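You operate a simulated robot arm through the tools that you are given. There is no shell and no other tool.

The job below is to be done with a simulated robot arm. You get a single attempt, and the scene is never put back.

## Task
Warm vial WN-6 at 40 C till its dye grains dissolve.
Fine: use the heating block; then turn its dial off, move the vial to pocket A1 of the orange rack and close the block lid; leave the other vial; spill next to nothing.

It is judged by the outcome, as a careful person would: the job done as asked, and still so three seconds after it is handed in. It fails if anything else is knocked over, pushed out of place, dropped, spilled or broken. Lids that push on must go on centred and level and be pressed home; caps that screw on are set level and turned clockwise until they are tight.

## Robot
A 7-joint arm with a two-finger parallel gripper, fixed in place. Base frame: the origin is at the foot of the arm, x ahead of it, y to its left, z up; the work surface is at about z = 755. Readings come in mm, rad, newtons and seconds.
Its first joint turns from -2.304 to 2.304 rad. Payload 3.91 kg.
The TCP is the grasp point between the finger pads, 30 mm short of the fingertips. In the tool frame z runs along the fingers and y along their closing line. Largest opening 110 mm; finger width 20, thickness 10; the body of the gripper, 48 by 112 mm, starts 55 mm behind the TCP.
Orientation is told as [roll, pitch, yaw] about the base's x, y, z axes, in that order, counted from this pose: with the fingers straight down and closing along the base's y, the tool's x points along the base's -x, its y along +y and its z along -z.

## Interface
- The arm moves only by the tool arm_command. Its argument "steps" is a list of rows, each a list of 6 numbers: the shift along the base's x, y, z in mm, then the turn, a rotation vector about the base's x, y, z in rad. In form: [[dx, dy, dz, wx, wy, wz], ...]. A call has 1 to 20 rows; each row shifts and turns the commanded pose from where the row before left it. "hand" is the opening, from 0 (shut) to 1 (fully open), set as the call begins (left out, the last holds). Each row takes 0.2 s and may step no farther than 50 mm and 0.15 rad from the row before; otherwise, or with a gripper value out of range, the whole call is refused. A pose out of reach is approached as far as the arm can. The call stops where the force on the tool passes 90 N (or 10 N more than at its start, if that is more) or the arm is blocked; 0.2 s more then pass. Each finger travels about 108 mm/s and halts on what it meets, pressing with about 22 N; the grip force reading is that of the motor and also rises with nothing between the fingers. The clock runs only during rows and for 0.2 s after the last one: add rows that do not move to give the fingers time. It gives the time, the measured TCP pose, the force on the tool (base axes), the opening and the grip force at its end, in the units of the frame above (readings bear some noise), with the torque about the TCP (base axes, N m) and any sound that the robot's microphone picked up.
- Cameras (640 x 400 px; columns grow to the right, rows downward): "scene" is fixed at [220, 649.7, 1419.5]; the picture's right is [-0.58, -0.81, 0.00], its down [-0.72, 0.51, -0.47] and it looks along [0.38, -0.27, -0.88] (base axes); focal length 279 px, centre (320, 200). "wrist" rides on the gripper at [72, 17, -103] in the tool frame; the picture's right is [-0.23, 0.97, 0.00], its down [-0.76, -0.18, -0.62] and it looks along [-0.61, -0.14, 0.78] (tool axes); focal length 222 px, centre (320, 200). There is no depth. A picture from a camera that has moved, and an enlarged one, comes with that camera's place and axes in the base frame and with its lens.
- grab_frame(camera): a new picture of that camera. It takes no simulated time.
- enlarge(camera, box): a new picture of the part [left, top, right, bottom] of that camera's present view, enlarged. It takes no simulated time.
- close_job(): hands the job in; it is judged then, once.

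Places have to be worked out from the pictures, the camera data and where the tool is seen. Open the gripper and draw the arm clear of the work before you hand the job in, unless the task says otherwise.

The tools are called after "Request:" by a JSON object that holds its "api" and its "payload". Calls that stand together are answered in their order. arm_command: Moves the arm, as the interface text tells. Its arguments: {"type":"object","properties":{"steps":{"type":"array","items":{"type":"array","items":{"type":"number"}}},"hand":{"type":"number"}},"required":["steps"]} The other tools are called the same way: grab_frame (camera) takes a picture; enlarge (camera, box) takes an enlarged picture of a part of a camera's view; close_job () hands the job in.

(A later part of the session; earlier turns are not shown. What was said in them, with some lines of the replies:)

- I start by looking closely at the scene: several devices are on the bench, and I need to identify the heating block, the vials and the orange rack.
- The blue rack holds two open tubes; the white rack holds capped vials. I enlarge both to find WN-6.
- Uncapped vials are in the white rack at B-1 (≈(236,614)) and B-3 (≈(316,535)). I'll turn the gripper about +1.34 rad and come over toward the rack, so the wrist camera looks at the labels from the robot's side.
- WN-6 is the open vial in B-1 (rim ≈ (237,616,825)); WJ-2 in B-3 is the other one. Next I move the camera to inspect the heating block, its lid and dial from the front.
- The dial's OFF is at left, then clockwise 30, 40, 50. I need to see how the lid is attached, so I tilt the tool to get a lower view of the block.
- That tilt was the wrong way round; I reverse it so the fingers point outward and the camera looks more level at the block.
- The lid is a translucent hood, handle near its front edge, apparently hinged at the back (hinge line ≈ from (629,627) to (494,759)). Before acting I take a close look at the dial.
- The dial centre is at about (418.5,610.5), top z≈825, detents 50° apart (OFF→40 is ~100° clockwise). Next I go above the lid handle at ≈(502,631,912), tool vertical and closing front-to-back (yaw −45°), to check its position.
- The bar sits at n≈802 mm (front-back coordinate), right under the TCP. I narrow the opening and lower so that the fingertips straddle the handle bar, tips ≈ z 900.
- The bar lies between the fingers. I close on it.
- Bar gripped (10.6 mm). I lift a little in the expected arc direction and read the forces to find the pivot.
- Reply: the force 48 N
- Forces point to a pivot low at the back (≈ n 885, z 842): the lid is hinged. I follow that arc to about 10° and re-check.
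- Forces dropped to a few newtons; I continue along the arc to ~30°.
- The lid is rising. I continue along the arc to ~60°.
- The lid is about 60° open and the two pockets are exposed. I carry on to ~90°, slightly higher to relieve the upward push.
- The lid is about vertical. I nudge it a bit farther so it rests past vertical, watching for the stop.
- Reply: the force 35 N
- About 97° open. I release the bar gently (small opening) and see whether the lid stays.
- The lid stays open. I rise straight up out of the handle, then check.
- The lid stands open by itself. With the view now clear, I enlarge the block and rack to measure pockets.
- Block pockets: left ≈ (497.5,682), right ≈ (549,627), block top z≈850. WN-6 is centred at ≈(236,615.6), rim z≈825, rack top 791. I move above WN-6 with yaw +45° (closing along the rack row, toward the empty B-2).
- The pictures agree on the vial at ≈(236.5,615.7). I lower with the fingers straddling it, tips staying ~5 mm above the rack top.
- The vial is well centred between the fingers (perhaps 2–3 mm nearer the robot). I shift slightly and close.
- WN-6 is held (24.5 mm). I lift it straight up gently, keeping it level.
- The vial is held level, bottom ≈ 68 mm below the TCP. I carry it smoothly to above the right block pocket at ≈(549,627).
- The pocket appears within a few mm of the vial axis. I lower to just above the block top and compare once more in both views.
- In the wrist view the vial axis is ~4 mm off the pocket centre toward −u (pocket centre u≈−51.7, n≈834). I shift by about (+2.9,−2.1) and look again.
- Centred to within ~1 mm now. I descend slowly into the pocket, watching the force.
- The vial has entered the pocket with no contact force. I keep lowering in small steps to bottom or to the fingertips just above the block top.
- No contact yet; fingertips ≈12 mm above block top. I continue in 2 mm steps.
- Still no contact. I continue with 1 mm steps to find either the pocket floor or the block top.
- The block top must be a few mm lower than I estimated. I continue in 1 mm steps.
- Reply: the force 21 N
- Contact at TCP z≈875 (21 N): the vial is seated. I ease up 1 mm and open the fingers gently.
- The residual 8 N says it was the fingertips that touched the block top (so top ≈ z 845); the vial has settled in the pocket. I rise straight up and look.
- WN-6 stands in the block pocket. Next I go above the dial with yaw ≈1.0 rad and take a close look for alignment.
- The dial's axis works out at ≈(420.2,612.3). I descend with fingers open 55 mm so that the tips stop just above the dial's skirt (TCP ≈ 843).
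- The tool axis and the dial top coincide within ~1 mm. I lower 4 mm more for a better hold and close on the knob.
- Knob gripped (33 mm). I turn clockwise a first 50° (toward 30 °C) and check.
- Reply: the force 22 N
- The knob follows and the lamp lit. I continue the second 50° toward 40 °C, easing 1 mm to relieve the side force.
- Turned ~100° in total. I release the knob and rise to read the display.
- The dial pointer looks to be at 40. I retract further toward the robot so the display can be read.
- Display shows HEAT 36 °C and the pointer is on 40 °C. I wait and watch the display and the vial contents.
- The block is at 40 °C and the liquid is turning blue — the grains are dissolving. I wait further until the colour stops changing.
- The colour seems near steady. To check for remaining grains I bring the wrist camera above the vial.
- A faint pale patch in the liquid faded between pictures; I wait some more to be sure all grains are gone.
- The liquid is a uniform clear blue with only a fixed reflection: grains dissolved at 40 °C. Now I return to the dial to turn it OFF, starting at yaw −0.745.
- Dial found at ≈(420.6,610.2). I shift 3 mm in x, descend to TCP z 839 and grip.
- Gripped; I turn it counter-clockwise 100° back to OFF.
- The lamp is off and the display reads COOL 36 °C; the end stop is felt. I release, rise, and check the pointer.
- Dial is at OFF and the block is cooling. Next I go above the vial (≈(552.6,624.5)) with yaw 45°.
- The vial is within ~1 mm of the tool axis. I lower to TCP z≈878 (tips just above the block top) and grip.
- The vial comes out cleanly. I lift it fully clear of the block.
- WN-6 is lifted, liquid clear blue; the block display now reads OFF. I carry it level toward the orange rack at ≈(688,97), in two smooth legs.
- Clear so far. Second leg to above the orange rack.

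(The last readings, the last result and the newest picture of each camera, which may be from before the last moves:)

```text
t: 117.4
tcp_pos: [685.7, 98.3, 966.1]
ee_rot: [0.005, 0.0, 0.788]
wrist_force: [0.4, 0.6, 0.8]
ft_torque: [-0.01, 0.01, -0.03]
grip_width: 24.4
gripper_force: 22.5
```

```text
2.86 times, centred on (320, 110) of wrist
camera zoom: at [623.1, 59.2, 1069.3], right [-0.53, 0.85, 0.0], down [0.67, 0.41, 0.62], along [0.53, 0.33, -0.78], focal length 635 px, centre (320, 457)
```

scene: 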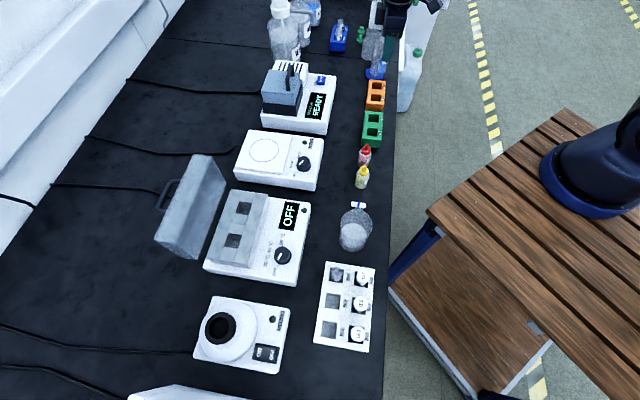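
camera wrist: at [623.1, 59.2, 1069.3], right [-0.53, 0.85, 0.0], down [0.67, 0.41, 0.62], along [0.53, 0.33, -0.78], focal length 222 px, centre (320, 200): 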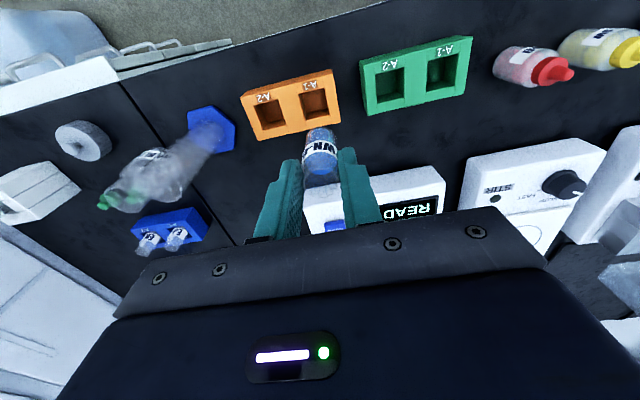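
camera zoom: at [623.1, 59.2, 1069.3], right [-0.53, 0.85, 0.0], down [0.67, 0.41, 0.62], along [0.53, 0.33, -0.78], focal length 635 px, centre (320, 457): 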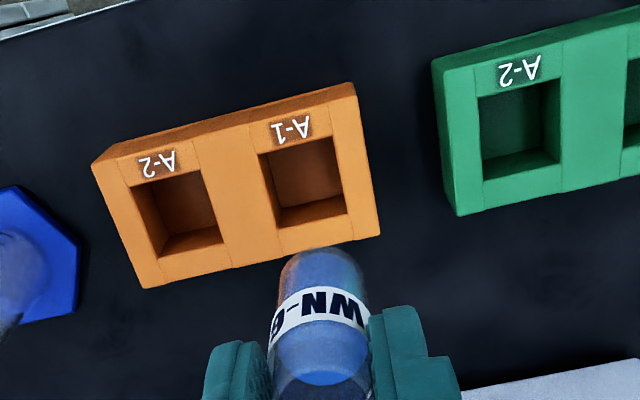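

A-1 works out at ≈(691,95.3), rack top ≈ 787–791. I shift by (+4.9,−2.9) and lower to just above the rack for a finer check.

Request:
{"api": "arm_command", "payload": {"steps": [[1.6, -1, 0, 0, 0, 0], [1.7, -1, -6, 0, 0, 0], [1.6, -0.9, -12, 0, 0, 0], [0, 0, -16, 0, 0, 0], [0, 0, -16, 0, 0, 0], [0, 0, -16, 0, 0, 0], [0, 0, -10, 0, 0, 0], [0, 0, -6, 0, 0, 0], [0, 0, 0, 0, 0, 0]]}}

Request:
{"api": "enlarge", "payload": {"camera": "wrist", "box": [270, 75, 370, 145]}}

Request:
{"api": "enlarge", "payload": {"camera": "wrist", "box": [200, 40, 440, 200]}}

Request:
{"api": "enlarge", "payload": {"camera": "scene", "box": [350, 60, 400, 130]}}

```text
t: 119.4
tcp_pos: [691.4, 95.8, 883.8]
ee_rot: [0.005, -0.001, 0.788]
wrist_force: [0.0, 0.5, -0.4]
ft_torque: [-0.05, -0.01, -0.04]
grip_width: 24.2
gripper_force: 21.7
```

```text
5.71 times, centred on (320, 110) of wrist
camera zoom: at [629.9, 56.6, 986.9], right [-0.53, 0.85, 0.0], down [0.67, 0.41, 0.62], along [0.53, 0.33, -0.78], focal length 1269 px, centre (320, 714)
```

zoom: 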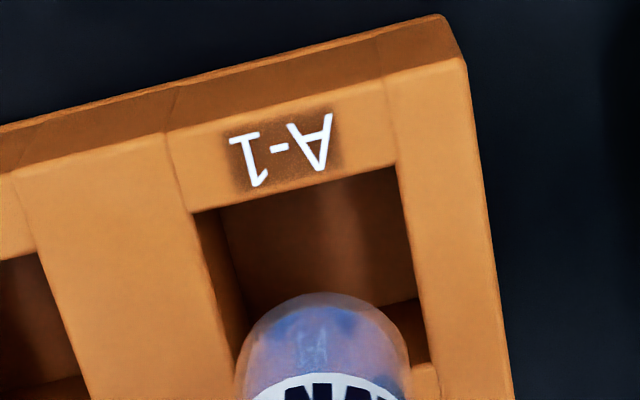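

```text
2.50 times, centred on (320, 120) of wrist
camera zoom: at [629.9, 56.6, 986.9], right [-0.53, 0.85, 0.0], down [0.67, 0.41, 0.62], along [0.53, 0.33, -0.78], focal length 555 px, centre (320, 400)
```

zoom: 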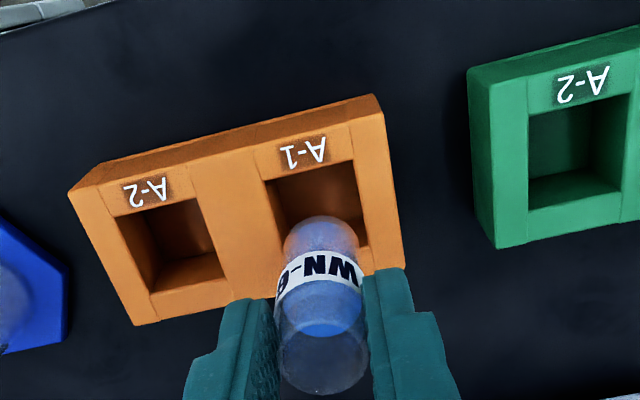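

```text
5.71 times, centred on (375, 95) of scene
camera zoom: at [220.0, 649.7, 1419.5], right [-0.58, -0.81, 0.0], down [-0.72, 0.51, -0.47], along [0.38, -0.27, -0.88], focal length 1592 px, centre (6, 800)
```

zoom: 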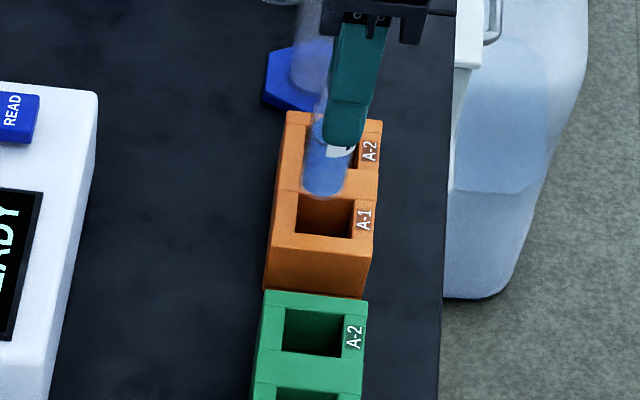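

The vial axis is within 1 mm of the A-1 pocket centre. I lower it into the pocket, slowly, watching force.

Request:
{"api": "arm_command", "payload": {"steps": [[-0.6, -0.1, -4, 0, 0, 0], [0, 0, -5, 0, 0, 0], [0, 0, -5, 0, 0, 0], [0, 0, -5, 0, 0, 0], [0, 0, -5, 0, 0, 0], [0, 0, -4, 0, 0, 0], [0, 0, 0, 0, 0, 0]]}}

Request:
{"api": "enlarge", "payload": {"camera": "wrist", "box": [240, 75, 400, 195]}}

```text
t: 121.0
tcp_pos: [692.2, 95.3, 856.4]
ee_rot: [0.004, 0.002, 0.787]
wrist_force: [2.3, 1.5, 7.9]
ft_torque: [0.08, -0.33, -0.01]
grip_width: 24.4
gripper_force: 22.5
```

```text
3.33 times, centred on (320, 135) of wrist
camera zoom: at [628.8, 56.0, 959.2], right [-0.53, 0.85, 0.0], down [0.66, 0.41, 0.62], along [0.53, 0.33, -0.78], focal length 740 px, centre (320, 417)
```

zoom: 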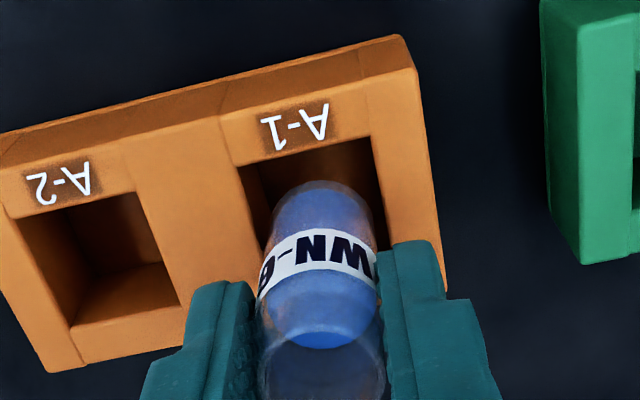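

There is an 8 N upward force already and the vial seems to have slipped up in the grip a few mm — its bottom is touching something near the rack top. I stop and look closely.

Request:
{"api": "enlarge", "payload": {"camera": "wrist", "box": [300, 105, 370, 160]}}

Request:
{"api": "enlarge", "payload": {"camera": "scene", "box": [360, 75, 395, 110]}}

Request:
{"api": "grab_frame", "payload": {"camera": "wrist"}}

```text
7.27 times, centred on (335, 132) of wrist
camera zoom: at [628.8, 56.0, 959.2], right [-0.53, 0.85, 0.0], down [0.66, 0.41, 0.62], along [0.53, 0.33, -0.78], focal length 1615 px, centre (211, 691)
```

zoom: 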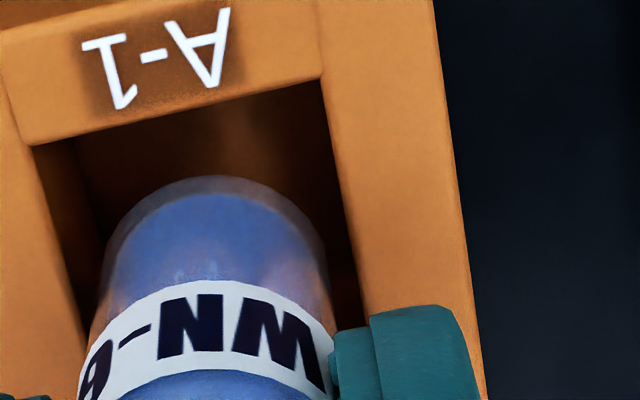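

```text
11.43 times, centred on (378, 92) of scene
camera zoom: at [220.0, 649.7, 1419.5], right [-0.58, -0.81, 0.0], down [-0.72, 0.51, -0.47], along [0.38, -0.27, -0.88], focal length 3184 px, centre (-337, 1429)
```

zoom: 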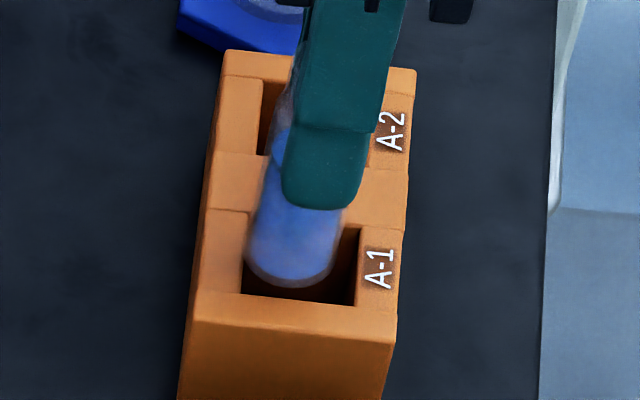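

```text
taken
camera wrist: at [628.8, 56.0, 959.2], right [-0.53, 0.85, 0.0], down [0.66, 0.41, 0.62], along [0.53, 0.33, -0.78], focal length 222 px, centre (320, 200)
```

wrist: 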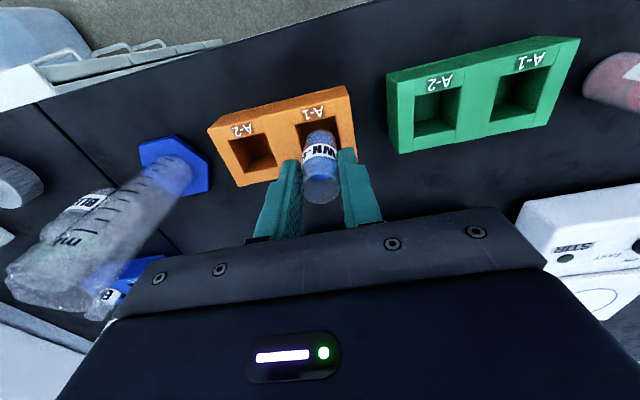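

The close-ups show the vial bottom catching the rack's far (+n) wall: it needs about 3.5 mm toward the robot. I lift 5 mm, shift, and check again.

Request:
{"api": "arm_command", "payload": {"steps": [[0, 0, 3, 0, 0, 0], [0, 0, 3, 0, 0, 0], [-1.3, -1.3, 0, 0, 0, 0], [-1.3, -1.3, 0, 0, 0, 0], [0, 0, 0, 0, 0, 0]]}}

Request:
{"api": "enlarge", "payload": {"camera": "wrist", "box": [300, 105, 370, 160]}}

Request:
{"api": "enlarge", "payload": {"camera": "scene", "box": [360, 75, 395, 110]}}

```text
t: 122.2
tcp_pos: [689.9, 92.2, 860.7]
ee_rot: [0.005, 0.0, 0.788]
wrist_force: [0.2, 0.3, -0.5]
ft_torque: [0.02, -0.01, 0.02]
grip_width: 24.6
gripper_force: 21.8
```

```text
7.27 times, centred on (335, 132) of wrist
camera zoom: at [626.0, 53.3, 965.1], right [-0.53, 0.85, 0.0], down [0.67, 0.41, 0.62], along [0.53, 0.33, -0.78], focal length 1615 px, centre (211, 691)
```

zoom: 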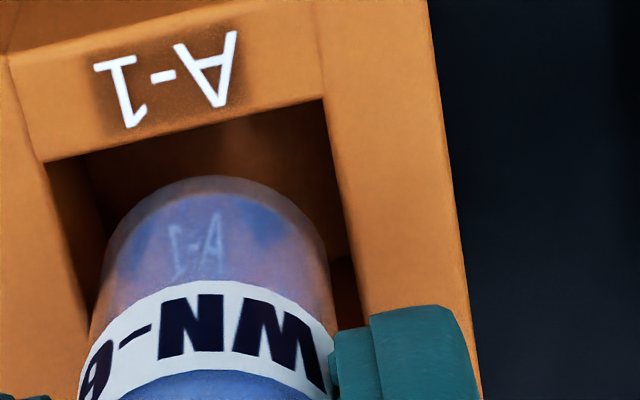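

```text
11.43 times, centred on (378, 92) of scene
camera zoom: at [220.0, 649.7, 1419.5], right [-0.58, -0.81, 0.0], down [-0.72, 0.51, -0.47], along [0.38, -0.27, -0.88], focal length 3184 px, centre (-337, 1429)
```

zoom: 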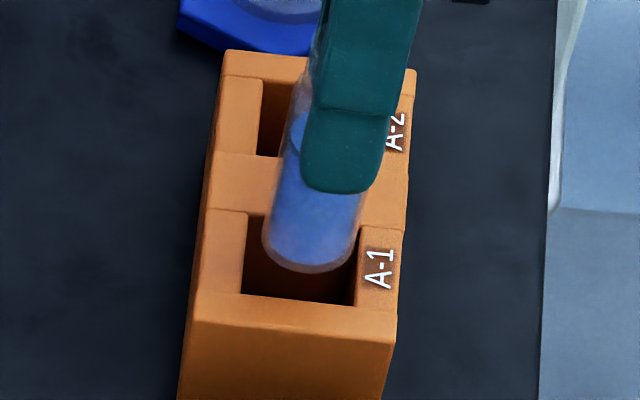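

Now centred to within ~1 mm by the wrist view, and the contact force is gone. I lower slowly again, a few mm at a time.

Request:
{"api": "arm_command", "payload": {"steps": [[0, 0, -2, 0, 0, 0], [0, 0, -2, 0, 0, 0], [0, 0, -2, 0, 0, 0], [0, 0, -2, 0, 0, 0], [0, 0, 0, 0, 0, 0]]}}

Request:
{"api": "enlarge", "payload": {"camera": "wrist", "box": [300, 105, 370, 160]}}

Request:
{"api": "enlarge", "payload": {"camera": "scene", "box": [360, 75, 395, 110]}}

```text
t: 123.4
tcp_pos: [689.5, 92.4, 854.2]
ee_rot: [0.004, 0.0, 0.787]
wrist_force: [-1.1, 0.3, 0.3]
ft_torque: [0.0, 0.02, 0.0]
grip_width: 24.2
gripper_force: 21.5
```

```text
7.27 times, centred on (335, 132) of wrist
camera zoom: at [626.2, 53.4, 956.8], right [-0.53, 0.85, 0.0], down [0.67, 0.41, 0.62], along [0.53, 0.33, -0.78], focal length 1615 px, centre (211, 691)
```

zoom: 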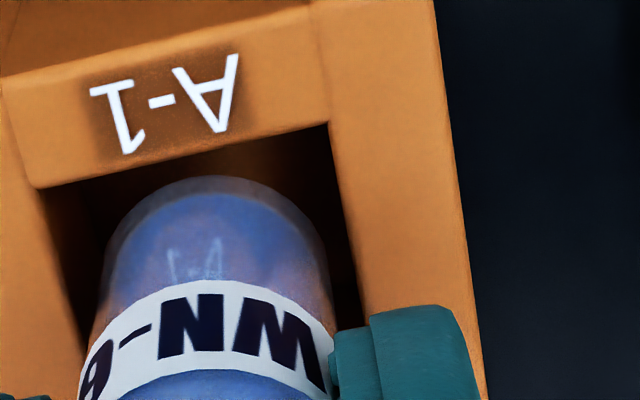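

```text
11.43 times, centred on (378, 92) of scene
camera zoom: at [220.0, 649.7, 1419.5], right [-0.58, -0.81, 0.0], down [-0.72, 0.51, -0.47], along [0.38, -0.27, -0.88], focal length 3184 px, centre (-337, 1429)
```

zoom: 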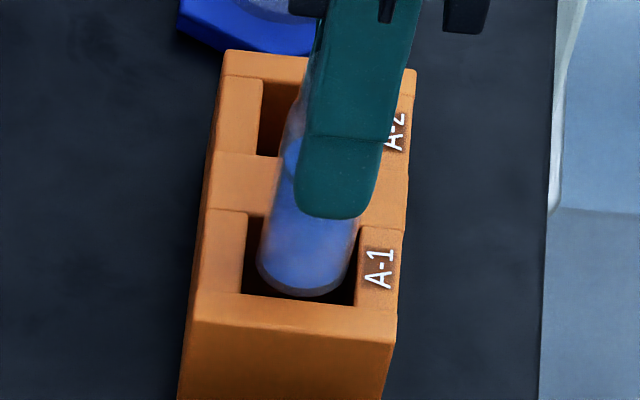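

Vial is entering the pocket freely. I continue in small steps.

Request:
{"api": "arm_command", "payload": {"steps": [[0, 0, -2, 0, 0, 0], [0, 0, -2, 0, 0, 0], [0, 0, -2, 0, 0, 0], [0, 0, 0, 0, 0, 0]]}}

Request:
{"api": "arm_command", "payload": {"steps": [[0, 0, -2, 0, 0, 0], [0, 0, -2, 0, 0, 0], [0, 0, -2, 0, 0, 0], [0, 0, 0, 0, 0, 0]]}}

Request:
{"api": "enlarge", "payload": {"camera": "wrist", "box": [240, 85, 400, 205]}}

Request:
{"api": "enlarge", "payload": {"camera": "scene", "box": [360, 75, 395, 110]}}

```text
t: 124.4
tcp_pos: [688.6, 92.8, 847.6]
ee_rot: [0.004, 0.0, 0.788]
wrist_force: [0.4, -0.2, -1.1]
ft_torque: [0.03, -0.02, 0.0]
grip_width: 24.7
gripper_force: 21.9
```

```text
t: 125.4
tcp_pos: [688.5, 91.5, 841.4]
ee_rot: [0.004, 0.0, 0.788]
wrist_force: [0.3, 0.3, -0.2]
ft_torque: [0.02, 0.0, -0.02]
grip_width: 24.5
gripper_force: 21.4
```

```text
3.33 times, centred on (320, 145) of wrist
camera zoom: at [625.9, 53.4, 945.1], right [-0.53, 0.85, 0.0], down [0.67, 0.41, 0.62], along [0.53, 0.33, -0.78], focal length 740 px, centre (320, 383)
```

zoom: 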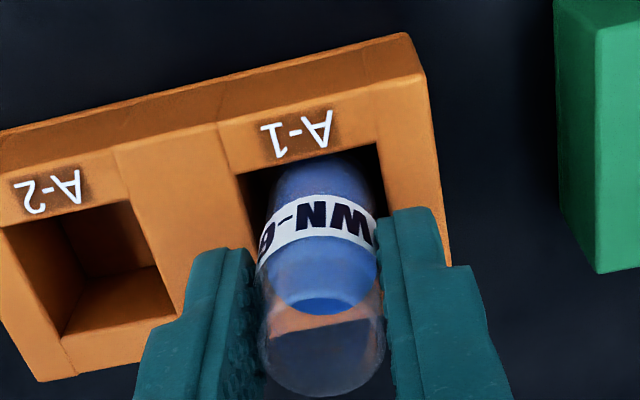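

```text
11.43 times, centred on (378, 92) of scene
camera zoom: at [220.0, 649.7, 1419.5], right [-0.58, -0.81, 0.0], down [-0.72, 0.51, -0.47], along [0.38, -0.27, -0.88], focal length 3184 px, centre (-337, 1429)
```

zoom: 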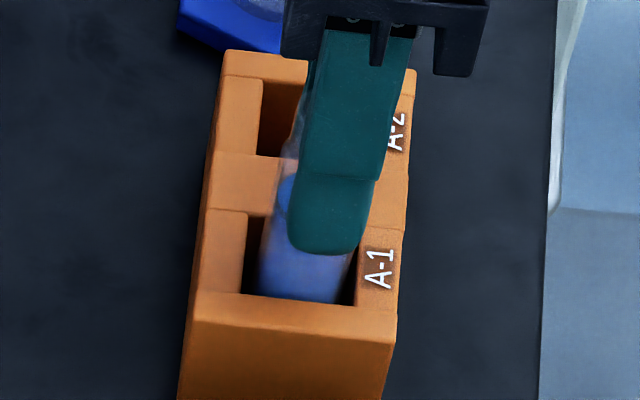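

Request:
{"api": "arm_command", "payload": {"steps": [[0, 0, -2, 0, 0, 0], [0, 0, -2, 0, 0, 0], [0, 0, -2, 0, 0, 0], [0, 0, 0, 0, 0, 0]]}}

Request:
{"api": "arm_command", "payload": {"steps": [[0, 0, -2, 0, 0, 0], [0, 0, -2, 0, 0, 0], [0, 0, -1.5, 0, 0, 0], [0, 0, 0, 0, 0, 0]]}}

Request:
{"api": "enlarge", "payload": {"camera": "wrist", "box": [240, 85, 400, 205]}}

```text
t: 126.4
tcp_pos: [688.2, 91.4, 837.1]
ee_rot: [0.006, 0.002, 0.786]
wrist_force: [-0.2, -1.0, -0.4]
ft_torque: [0.0, -0.01, 0.01]
grip_width: 24.6
gripper_force: 21.9
```

```text
t: 127.4
tcp_pos: [689.3, 91.3, 830.3]
ee_rot: [0.006, -0.001, 0.785]
wrist_force: [0.0, 0.1, -0.4]
ft_torque: [0.01, 0.0, -0.02]
grip_width: 24.5
gripper_force: 22.1
```

```text
3.33 times, centred on (320, 145) of wrist
camera zoom: at [625.9, 53.2, 934.0], right [-0.53, 0.85, 0.0], down [0.67, 0.41, 0.62], along [0.53, 0.33, -0.78], focal length 740 px, centre (320, 383)
```

zoom: 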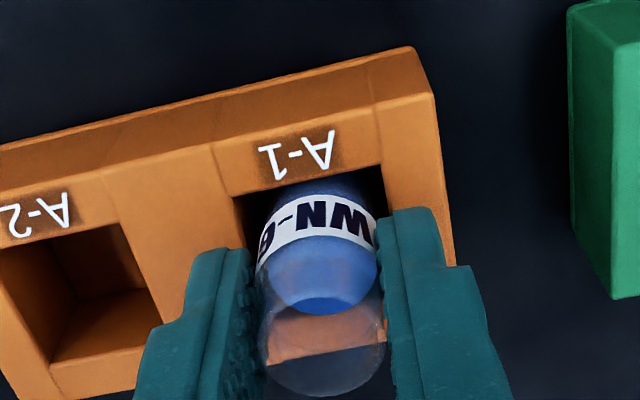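

Fingertips are ~10 mm above the rack top. I go on in 1 mm steps feeling for the floor.

Request:
{"api": "arm_command", "payload": {"steps": [[0, 0, -1.5, 0, 0, 0], [0, 0, -1, 0, 0, 0], [0, 0, 0, 0, 0, 0]]}}

Request:
{"api": "arm_command", "payload": {"steps": [[0, 0, -1, 0, 0, 0], [0, 0, 0, 0, 0, 0]]}}

Request:
{"api": "arm_command", "payload": {"steps": [[0, 0, -1, 0, 0, 0], [0, 0, 0, 0, 0, 0]]}}

Request:
{"api": "enlarge", "payload": {"camera": "wrist", "box": [240, 85, 400, 205]}}

Request:
{"api": "enlarge", "payload": {"camera": "scene", "box": [360, 75, 395, 110]}}

```text
t: 128.2
tcp_pos: [687.6, 92.2, 827.7]
ee_rot: [0.006, -0.001, 0.786]
wrist_force: [0.5, 0.6, -0.1]
ft_torque: [0.03, -0.01, -0.04]
grip_width: 24.2
gripper_force: 22.2
```

```text
t: 128.8
tcp_pos: [690.7, 91.1, 826.9]
ee_rot: [0.004, -0.001, 0.787]
wrist_force: [0.0, 0.3, 0.1]
ft_torque: [-0.01, -0.03, -0.01]
grip_width: 24.5
gripper_force: 21.8
```

```text
t: 129.4
tcp_pos: [690.2, 93.1, 824.8]
ee_rot: [0.004, 0.0, 0.787]
wrist_force: [-0.6, -0.2, 3.2]
ft_torque: [-0.03, 0.01, 0.01]
grip_width: 24.4
gripper_force: 22.3
```

```text
3.33 times, centred on (320, 145) of wrist
camera zoom: at [626.0, 53.1, 929.3], right [-0.53, 0.85, 0.0], down [0.67, 0.41, 0.62], along [0.53, 0.33, -0.78], focal length 740 px, centre (320, 383)
```

zoom: 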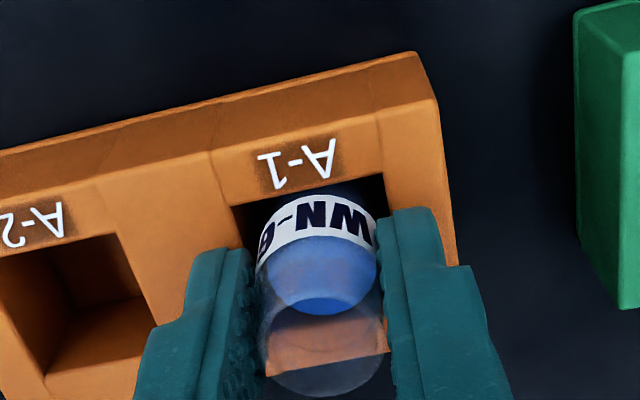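

```text
11.43 times, centred on (378, 92) of scene
camera zoom: at [220.0, 649.7, 1419.5], right [-0.58, -0.81, 0.0], down [-0.72, 0.51, -0.47], along [0.38, -0.27, -0.88], focal length 3184 px, centre (-337, 1429)
```

zoom: 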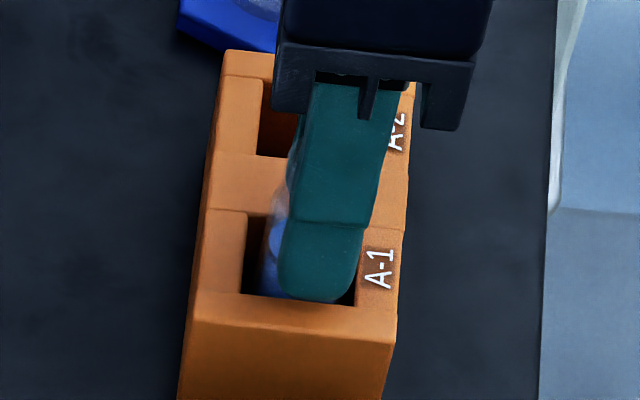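

A 3 N contact at TCP 825: the vial stands on the rack floor, as expected. I release gently and rise.

Request:
{"api": "arm_command", "payload": {"hand": 0.4, "steps": [[0, 0, 0, 0, 0, 0], [0, 0, 0, 0, 0, 0]]}}

Request:
{"api": "arm_command", "payload": {"steps": [[0, 0, 5, 0, 0, 0], [0, 0, 10, 0, 0, 0], [0, 0, 20, 0, 0, 0], [0, 0, 30, 0, 0, 0], [0, 0, 35, 0, 0, 0], [0, 0, 40, 0, 0, 0], [0, 0, 0, 0, 0, 0]]}}

Request:
{"api": "enlarge", "payload": {"camera": "wrist", "box": [220, 40, 420, 180]}}

Request:
{"api": "enlarge", "payload": {"camera": "scene", "box": [350, 60, 400, 130]}}

```text
t: 130.0
tcp_pos: [687.8, 92.5, 825.9]
ee_rot: [0.005, 0.0, 0.786]
wrist_force: [0.6, -0.5, 0.3]
ft_torque: [0.03, 0.01, 0.02]
grip_width: 44.1
gripper_force: 0.0
```

```text
t: 131.6
tcp_pos: [688.8, 94.6, 966.0]
ee_rot: [0.004, -0.001, 0.787]
wrist_force: [0.2, -0.1, -0.6]
ft_torque: [0.02, -0.01, -0.01]
grip_width: 44.1
gripper_force: 0.1
```

```text
2.86 times, centred on (320, 110) of wrist
camera zoom: at [625.2, 54.6, 1069.4], right [-0.53, 0.85, 0.0], down [0.67, 0.41, 0.62], along [0.53, 0.33, -0.78], focal length 635 px, centre (320, 457)
```

zoom: 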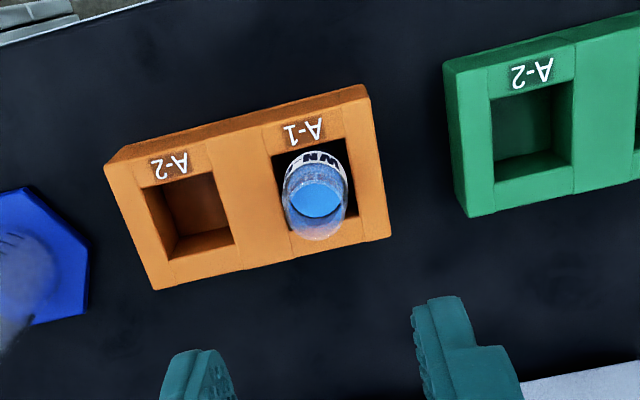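

```text
5.71 times, centred on (375, 95) of scene
camera zoom: at [220.0, 649.7, 1419.5], right [-0.58, -0.81, 0.0], down [-0.72, 0.51, -0.47], along [0.38, -0.27, -0.88], focal length 1592 px, centre (6, 800)
```

zoom: 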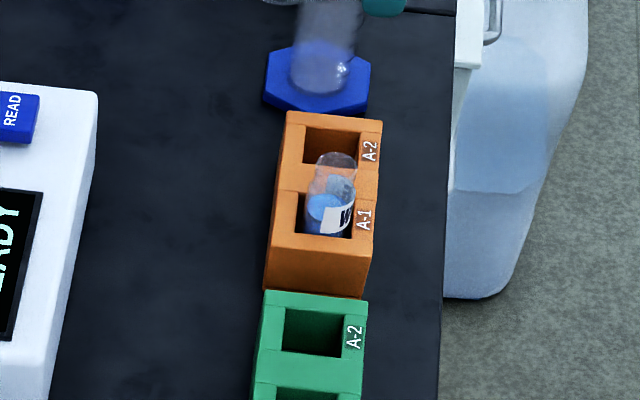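

WN-6 stands in A-1, the rack is unmoved. Now I go back up and over to the open lid's handle (release pose ≈(616,747.4)) at yaw −45°.

Request:
{"api": "arm_command", "payload": {"hand": 0.22, "steps": [[0, 0, 35, 0, 0, 0], [0, 0, 40, 0, 0, 0], [-4.4, 20, 35, 0, 0, -0.0982], [-4.4, 40.6, 0, 0, 0, -0.0982], [-4.4, 40.6, 0, 0, 0, -0.0982], [-4.4, 40.6, 0, 0, 0, -0.0982], [-4.4, 40.6, 0, 0, 0, -0.0982], [-4.4, 40.6, 0, 0, 0, -0.0982], [-4.4, 40.6, 0, 0, 0, -0.0982], [-4.4, 40.6, 0, 0, 0, -0.0982], [-4.4, 40.6, 0, 0, 0, -0.0982], [-4.4, 40.6, 0, 0, 0, -0.0982], [-4.4, 40.6, 0, 0, 0, -0.0982], [-4.4, 40.6, 0, 0, 0, -0.0982], [-4.4, 40.6, 0, 0, 0, -0.0982], [-4.4, 40.6, 0, 0, 0, -0.0982], [-4.4, 40.6, 0, 0, 0, -0.0982], [-4.4, 40.6, 0, 0, 0, -0.0982], [-2, 25, 0, 0, 0, 0], [0, 0, 0, 0, 0, 0]]}}

Request:
{"api": "grab_frame", "payload": {"camera": "wrist"}}

Request:
{"api": "grab_frame", "payload": {"camera": "scene"}}

```text
t: 135.8
tcp_pos: [615.5, 747.4, 1076.3]
ee_rot: [0.004, -0.001, -0.784]
wrist_force: [0.1, 0.8, -0.8]
ft_torque: [-0.01, 0.0, 0.0]
grip_width: 24.1
gripper_force: 0.0
```

```text
taken
camera wrist: at [576.6, 810.5, 1179.2], right [0.85, 0.53, 0.0], down [0.41, -0.67, 0.62], along [0.33, -0.53, -0.78], focal length 222 px, centre (320, 200)
```

wrist: 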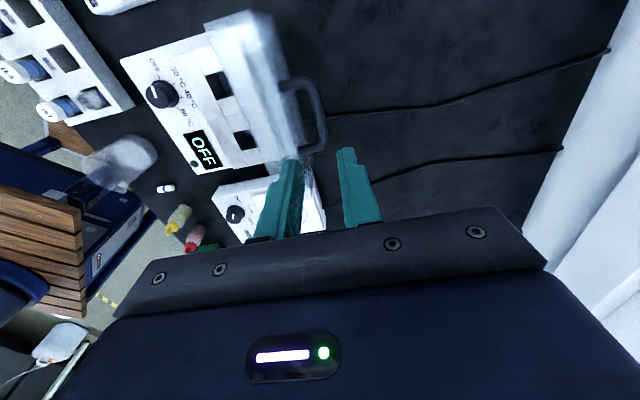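

```text
taken
```

scene: 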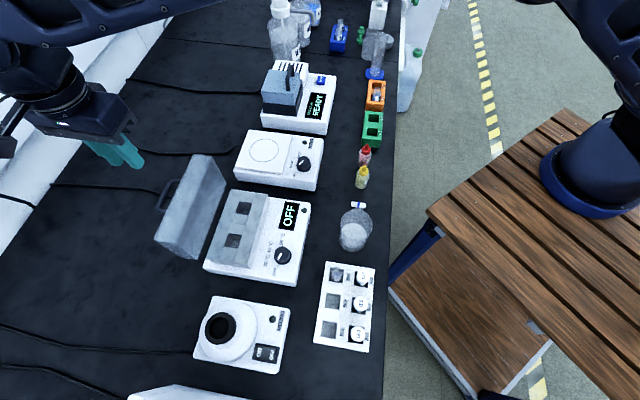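

The lid and handle are where I left them. I lower part-way (tips still above the bar) and check alignment.

Request:
{"api": "arm_command", "payload": {"steps": [[0.3, 0, -30, 0, 0, 0], [0, 0, -30, 0, 0, 0], [0, 0, -20, 0, 0, 0], [0, 0, -15, 0, 0, 0], [0, 0, 0, 0, 0, 0]]}}

Request:
{"api": "enlarge", "payload": {"camera": "wrist", "box": [150, 20, 430, 240]}}

Request:
{"api": "enlarge", "payload": {"camera": "scene", "box": [100, 100, 260, 270]}}

```text
t: 137.0
tcp_pos: [617.3, 745.8, 979.4]
ee_rot: [0.003, 0.0, -0.786]
wrist_force: [-0.5, 1.0, -0.2]
ft_torque: [-0.01, -0.04, -0.01]
grip_width: 24.2
gripper_force: 0.1
```

```text
1.82 times, centred on (290, 130) of wrist
camera zoom: at [577.1, 809.0, 1083.1], right [0.85, 0.53, 0.0], down [0.41, -0.67, 0.62], along [0.33, -0.53, -0.78], focal length 404 px, centre (374, 327)
```

zoom: 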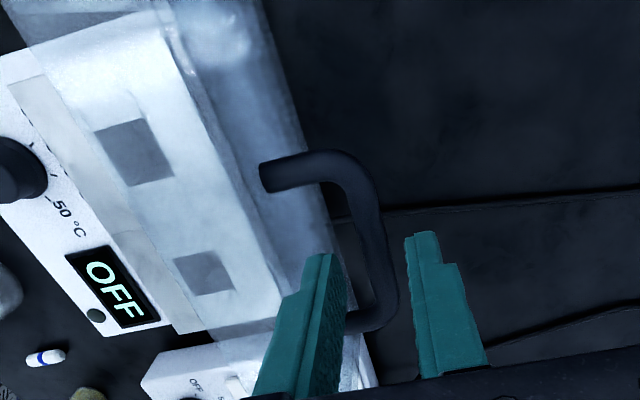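

```text
2.35 times, centred on (180, 185) of scene
camera zoom: at [220.0, 649.7, 1419.5], right [-0.58, -0.81, 0.0], down [-0.72, 0.51, -0.47], along [0.38, -0.27, -0.88], focal length 656 px, centre (649, 235)
```

zoom: 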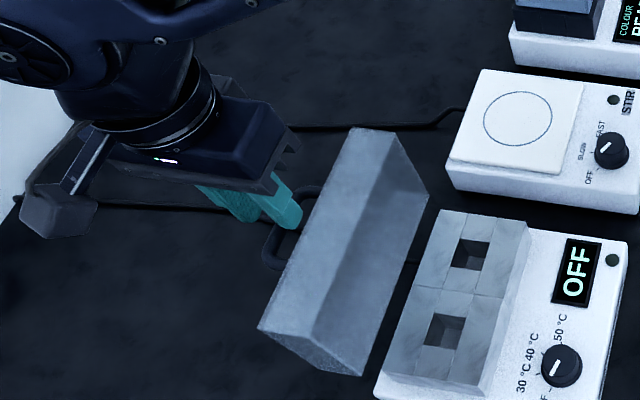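

The bar lies between the fingers. I lower to the previous grasp height and close.

Request:
{"api": "arm_command", "payload": {"steps": [[0, 0, -12, 0, 0, 0], [0, 0, -12, 0, 0, 0], [0, 0, -10, 0, 0, 0], [0, 0, 0, 0, 0, 0]]}}

Request:
{"api": "enlarge", "payload": {"camera": "wrist", "box": [150, 20, 430, 240]}}

Request:
{"api": "arm_command", "payload": {"hand": 0, "steps": [[0, 0, 0, 0, 0, 0], [0, 0, 0, 0, 0, 0], [0, 0, 0, 0, 0, 0]]}}

```text
t: 138.0
tcp_pos: [618.0, 746.8, 946.5]
ee_rot: [0.006, 0.001, -0.785]
wrist_force: [-0.1, 0.0, 0.4]
ft_torque: [0.01, 0.0, -0.04]
grip_width: 24.2
gripper_force: 0.1
```

```text
1.82 times, centred on (290, 130) of wrist
camera zoom: at [578.0, 809.6, 1050.1], right [0.85, 0.53, 0.0], down [0.41, -0.67, 0.62], along [0.33, -0.53, -0.78], focal length 404 px, centre (374, 327)
```

zoom: 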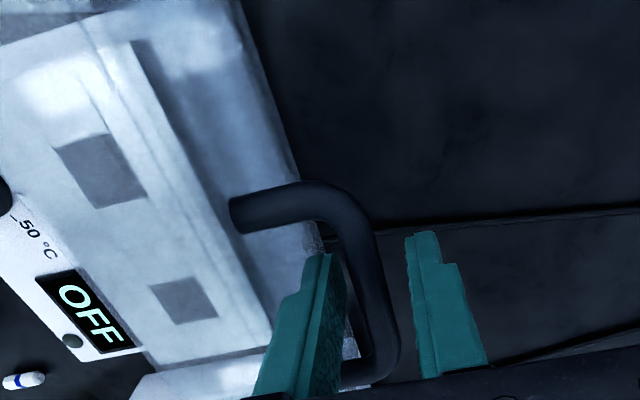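

```text
t: 138.8
tcp_pos: [617.5, 745.9, 946.4]
ee_rot: [0.003, 0.0, -0.785]
wrist_force: [-0.7, -1.9, -2.8]
ft_torque: [0.06, 0.07, 0.0]
grip_width: 10.1
gripper_force: 45.7
```

Handle gripped. I follow the fitted arc back (pivot in TCP terms ≈ n 892, z 851, R 121), first five steps, checking force.

Request:
{"api": "arm_command", "payload": {"steps": [[-5.6, -5.6, 6.6, 0, 0, 0], [-6.5, -6.5, 5.2, 0, 0, 0], [-6.7, -6.7, 4.4, 0, 0, 0], [-7.1, -7.1, 3.5, 0, 0, 0], [-7.2, -7.2, 2.7, 0, 0, 0], [0, 0, 0, 0, 0, 0]]}}

Request:
{"api": "enlarge", "payload": {"camera": "scene", "box": [140, 100, 300, 270]}}

```text
t: 140.2
tcp_pos: [585.4, 712.9, 969.7]
ee_rot: [0.006, -0.001, -0.786]
wrist_force: [4.6, -2.1, 3.5]
ft_torque: [-0.15, -0.22, -0.01]
grip_width: 10.4
gripper_force: 44.9
```

```text
2.35 times, centred on (220, 185) of scene
camera zoom: at [220.0, 649.7, 1419.5], right [-0.58, -0.81, 0.0], down [-0.72, 0.51, -0.47], along [0.38, -0.27, -0.88], focal length 656 px, centre (555, 235)
```

zoom: 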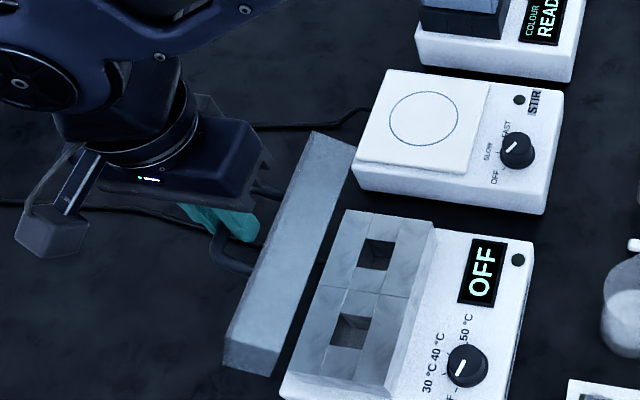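

Low forces and the lid is following. I continue along the arc.

Request:
{"api": "arm_command", "payload": {"steps": [[-7.35, -7.35, 1.7, 0, 0, 0], [-7.4, -7.4, 0.8, 0, 0, 0], [-7.4, -7.4, -0.1, 0, 0, 0], [-7.4, -7.4, -1, 0, 0, 0], [-7.35, -7.35, -1.9, 0, 0, 0], [0, 0, 0, 0, 0, 0]]}}

Request:
{"api": "enlarge", "payload": {"camera": "scene", "box": [140, 100, 300, 270]}}

```text
t: 141.6
tcp_pos: [547.1, 675.9, 969.5]
ee_rot: [0.005, -0.001, -0.784]
wrist_force: [4.7, -5.8, 2.7]
ft_torque: [-0.38, -0.45, -0.01]
grip_width: 10.3
gripper_force: 45.5
```

```text
2.35 times, centred on (220, 185) of scene
camera zoom: at [220.0, 649.7, 1419.5], right [-0.58, -0.81, 0.0], down [-0.72, 0.51, -0.47], along [0.38, -0.27, -0.88], focal length 656 px, centre (555, 235)
```

zoom: 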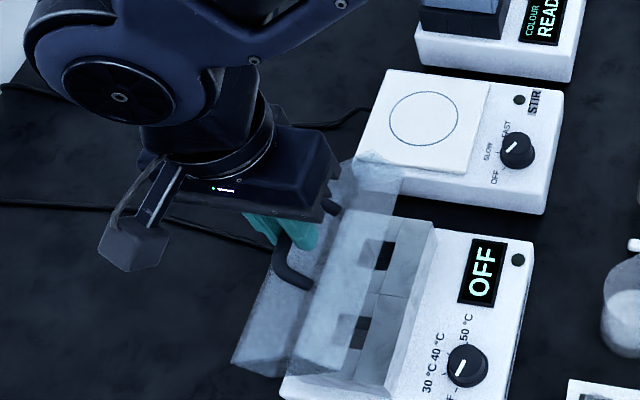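

The lid is about half closed. I continue down the arc.

Request:
{"api": "arm_command", "payload": {"steps": [[-7.1, -7.1, -2.8, 0, 0, 0], [-7, -7, -3.7, 0, 0, 0], [-6.7, -6.7, -4.5, 0, 0, 0], [-6.4, -6.4, -5.4, 0, 0, 0], [0, 0, 0, 0, 0, 0]]}}

Request:
{"api": "enlarge", "payload": {"camera": "scene", "box": [160, 120, 320, 290]}}

```text
t: 142.8
tcp_pos: [521.7, 649.3, 951.5]
ee_rot: [0.005, 0.0, -0.786]
wrist_force: [8.5, -4.0, -6.0]
ft_torque: [0.02, -0.02, -0.04]
grip_width: 10.1
gripper_force: 44.9
```

```text
2.35 times, centred on (240, 205) of scene
camera zoom: at [220.0, 649.7, 1419.5], right [-0.58, -0.81, 0.0], down [-0.72, 0.51, -0.47], along [0.38, -0.27, -0.88], focal length 656 px, centre (508, 188)
```

zoom: 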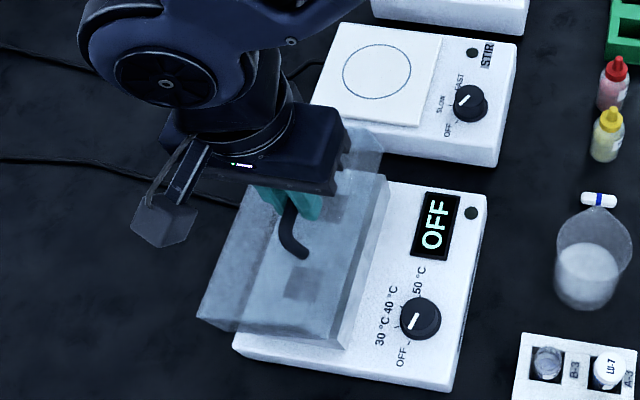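

Request:
{"api": "arm_command", "payload": {"steps": [[-4, -4, -4, 0, 0, 0], [-4, -4, -4.2, 0, 0, 0], [-3.5, -3.5, -4, 0, 0, 0], [-3, -3, -3.5, 0, 0, 0], [0, 0, 0, 0, 0, 0]]}}

Request:
{"api": "enlarge", "payload": {"camera": "scene", "box": [160, 120, 320, 290]}}

```text
t: 144.0
tcp_pos: [505.9, 634.6, 935.0]
ee_rot: [0.002, 0.001, -0.786]
wrist_force: [17.9, -2.2, -10.2]
ft_torque: [-0.01, -0.21, -0.01]
grip_width: 10.3
gripper_force: 45.3
```

```text
2.35 times, centred on (240, 205) of scene
camera zoom: at [220.0, 649.7, 1419.5], right [-0.58, -0.81, 0.0], down [-0.72, 0.51, -0.47], along [0.38, -0.27, -0.88], focal length 656 px, centre (508, 188)
```

zoom: 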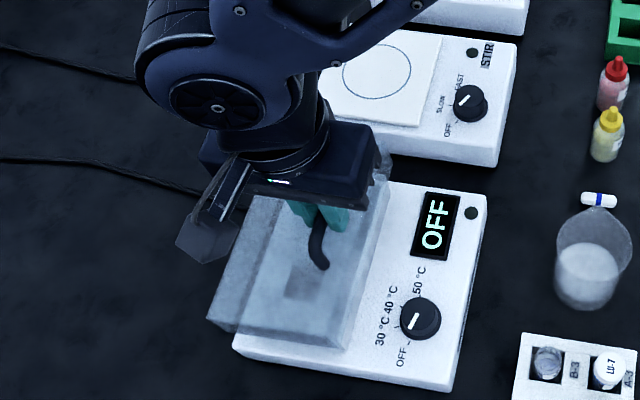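

Request:
{"api": "arm_command", "payload": {"steps": [[-0.5, -2, -2, 0, 0, 0], [-0.8, -1.2, -2, 0, 0, 0], [0, 0, 0, 0, 0, 0]]}}

Request:
{"api": "enlarge", "payload": {"camera": "scene", "box": [180, 160, 320, 290]}}

```text
t: 144.8
tcp_pos: [503.5, 632.6, 931.4]
ee_rot: [0.006, 0.001, -0.786]
wrist_force: [12.0, 10.3, -13.0]
ft_torque: [0.38, 0.16, -0.01]
grip_width: 10.5
gripper_force: 44.8
```

```text
3.08 times, centred on (250, 225) of scene
camera zoom: at [220.0, 649.7, 1419.5], right [-0.58, -0.81, 0.0], down [-0.72, 0.51, -0.47], along [0.38, -0.27, -0.88], focal length 857 px, centre (535, 123)
```

zoom: 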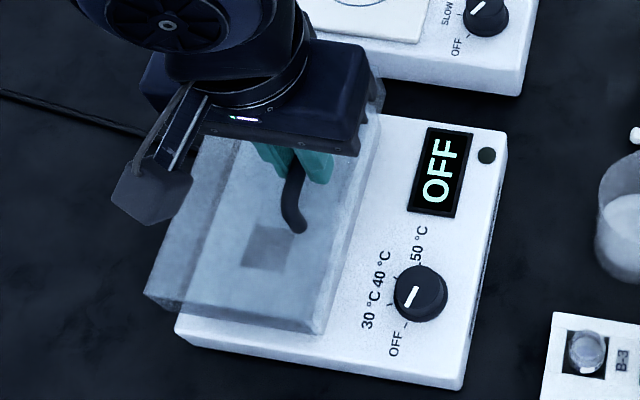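

The remaining force is radial only. I ease 1 mm inward/down and then press slightly to ensure the lid is seated.

Request:
{"api": "arm_command", "payload": {"steps": [[0.5, 0.5, -1, 0, 0, 0], [-0.3, -0.3, -1, 0, 0, 0], [0, 0, -1, 0, 0, 0], [0, 0, 0, 0, 0, 0]]}}

```text
t: 145.8
tcp_pos: [502.2, 632.9, 930.3]
ee_rot: [0.004, -0.001, -0.785]
wrist_force: [-12.0, -10.1, 11.9]
ft_torque: [0.22, 0.39, -0.03]
grip_width: 10.4
gripper_force: 45.1
```

Upward reaction now: the lid is down on its seat. I release and rise.

Request:
{"api": "arm_command", "payload": {"hand": 0.35, "steps": [[0, 0, 0, 0, 0, 0], [0, 0, 0, 0, 0, 0]]}}

Request:
{"api": "arm_command", "payload": {"steps": [[0, 0, 10, 0, 0, 0], [0, 0, 20, 0, 0, 0], [0, 0, 40, 0, 0, 0], [0, 0, 40, 0, 0, 0], [-20, -20, 20, 0, 0, 0], [-30, -30, 20, 0, 0, 0], [-30, -30, 20, 0, 0, 0], [-30, -30, 0, 0, 0, 0], [-10, -40, 0, 0, 0, 0], [0, 0, 0, 0, 0, 0]]}}

Request:
{"api": "enlarge", "payload": {"camera": "scene", "box": [180, 160, 320, 290]}}

Request:
{"api": "grab_frame", "payload": {"camera": "scene"}}

Request:
{"api": "grab_frame", "payload": {"camera": "wrist"}}

```text
t: 146.4
tcp_pos: [502.9, 632.4, 929.4]
ee_rot: [0.004, -0.001, -0.787]
wrist_force: [0.6, -0.3, -0.1]
ft_torque: [-0.01, 0.0, 0.0]
grip_width: 38.3
gripper_force: 0.1
```

```text
t: 148.6
tcp_pos: [384.5, 480.6, 1100.4]
ee_rot: [0.003, -0.001, -0.786]
wrist_force: [0.6, -0.5, 0.3]
ft_torque: [-0.02, 0.01, 0.02]
grip_width: 38.5
gripper_force: 0.1
```

```text
3.08 times, centred on (250, 225) of scene
camera zoom: at [220.0, 649.7, 1419.5], right [-0.58, -0.81, 0.0], down [-0.72, 0.51, -0.47], along [0.38, -0.27, -0.88], focal length 857 px, centre (535, 123)
```

zoom: 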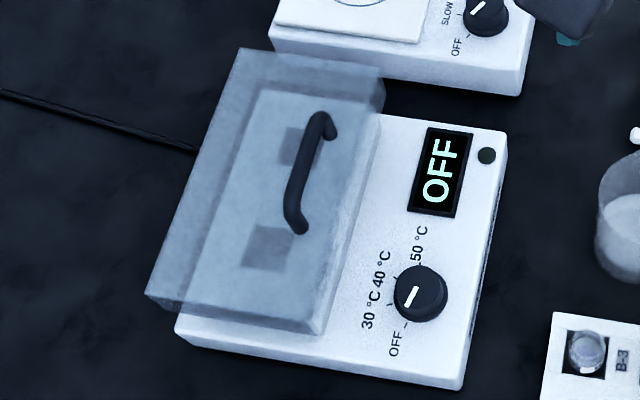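

```text
taken
```

scene: 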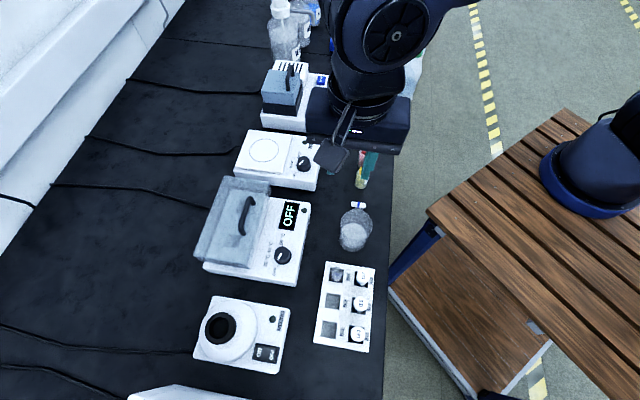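

```text
taken
camera wrist: at [344.6, 544.8, 1203.3], right [0.85, 0.53, 0.0], down [0.41, -0.67, 0.62], along [0.33, -0.53, -0.78], focal length 222 px, centre (320, 200)
```

wrist: 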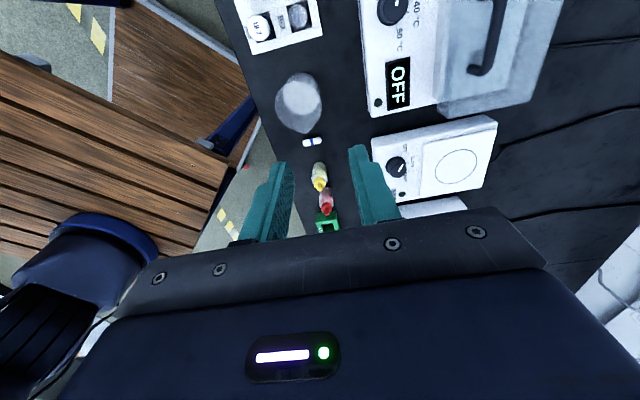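

The lid matches its original closed position, dial OFF. I open the gripper, draw the arm clear, and make a last check of the orange rack and everything else.

Request:
{"api": "arm_command", "payload": {"hand": 1, "steps": [[-15, -10, 20, 0, 0, 0.15], [-15, -15, 20, 0, 0, 0.15], [-15, -20, 20, 0, 0, 0.15], [-15, -15, 10, 0, 0, 0.15], [0, 0, 0, 0, 0, 0.15], [0, 0, 0, 0, 0, 0]]}}

Request:
{"api": "grab_frame", "payload": {"camera": "scene"}}

Request:
{"api": "enlarge", "payload": {"camera": "scene", "box": [340, 40, 400, 200]}}

Request:
{"api": "enlarge", "payload": {"camera": "scene", "box": [300, 180, 400, 360]}}

```text
t: 150.0
tcp_pos: [324.9, 421.3, 1170.8]
ee_rot: [0.004, 0.0, -0.033]
wrist_force: [-0.2, 0.8, -0.1]
ft_torque: [0.0, 0.02, 0.01]
grip_width: 109.9
gripper_force: 0.1
```

```text
taken
```

scene: 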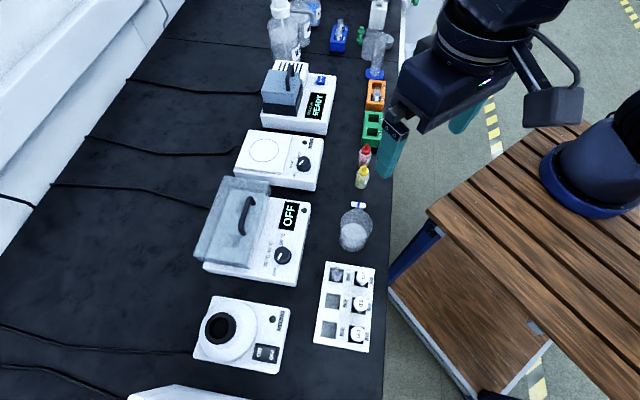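

```text
2.50 times, centred on (370, 120) of scene
camera zoom: at [220.0, 649.7, 1419.5], right [-0.58, -0.81, 0.0], down [-0.72, 0.51, -0.47], along [0.38, -0.27, -0.88], focal length 696 px, centre (195, 400)
```

zoom: 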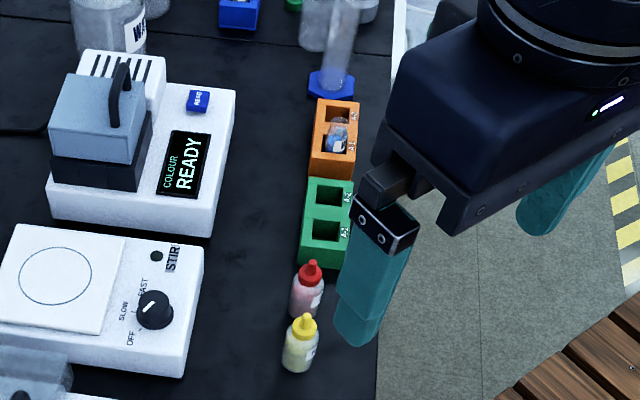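

```text
2.22 times, centred on (350, 270) of scene
camera zoom: at [220.0, 649.7, 1419.5], right [-0.58, -0.81, 0.0], down [-0.72, 0.51, -0.47], along [0.38, -0.27, -0.88], focal length 619 px, centre (253, 44)
```

zoom: 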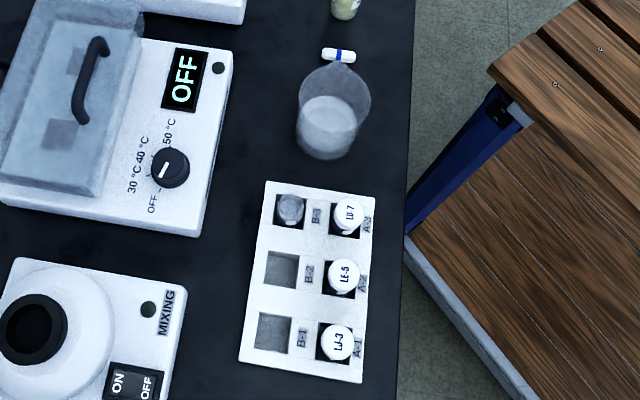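

Everything is in order: WN-6 (clear blue) stands in orange A-1, WJ-2 is untouched, the dial is OFF, the lid is closed, the gripper is open and clear. I hand in the job.

Request:
{"api": "close_job", "payload": {}}

```text
The job is handed in.
```

WN-6 was warmed in the heating block at 40 °C until its dye grains dissolved, and the job is handed in.

- **Warming:** the display read "AT 40 °C" and the liquid went from pale with grains to an even blue. I kept it there about 20 seconds more, until the colour stopped changing and I could see no grains.
- **Dial:** it is back at OFF and the display reads OFF.
- **Vial:** WN-6 stands upright in pocket A-1 of the orange rack. On the first try its bottom touched the pocket's edge lightly and it slid up a few millimetres in the fingers. I lifted it, re-centred and lowered it cleanly. The rack did not move.
- **Lid:** closed, in the same position as at the start.
- **Other vial:** WJ-2 was not touched. The final pictures show nothing spilled or moved.

The gripper is open and the arm is clear of the bench.
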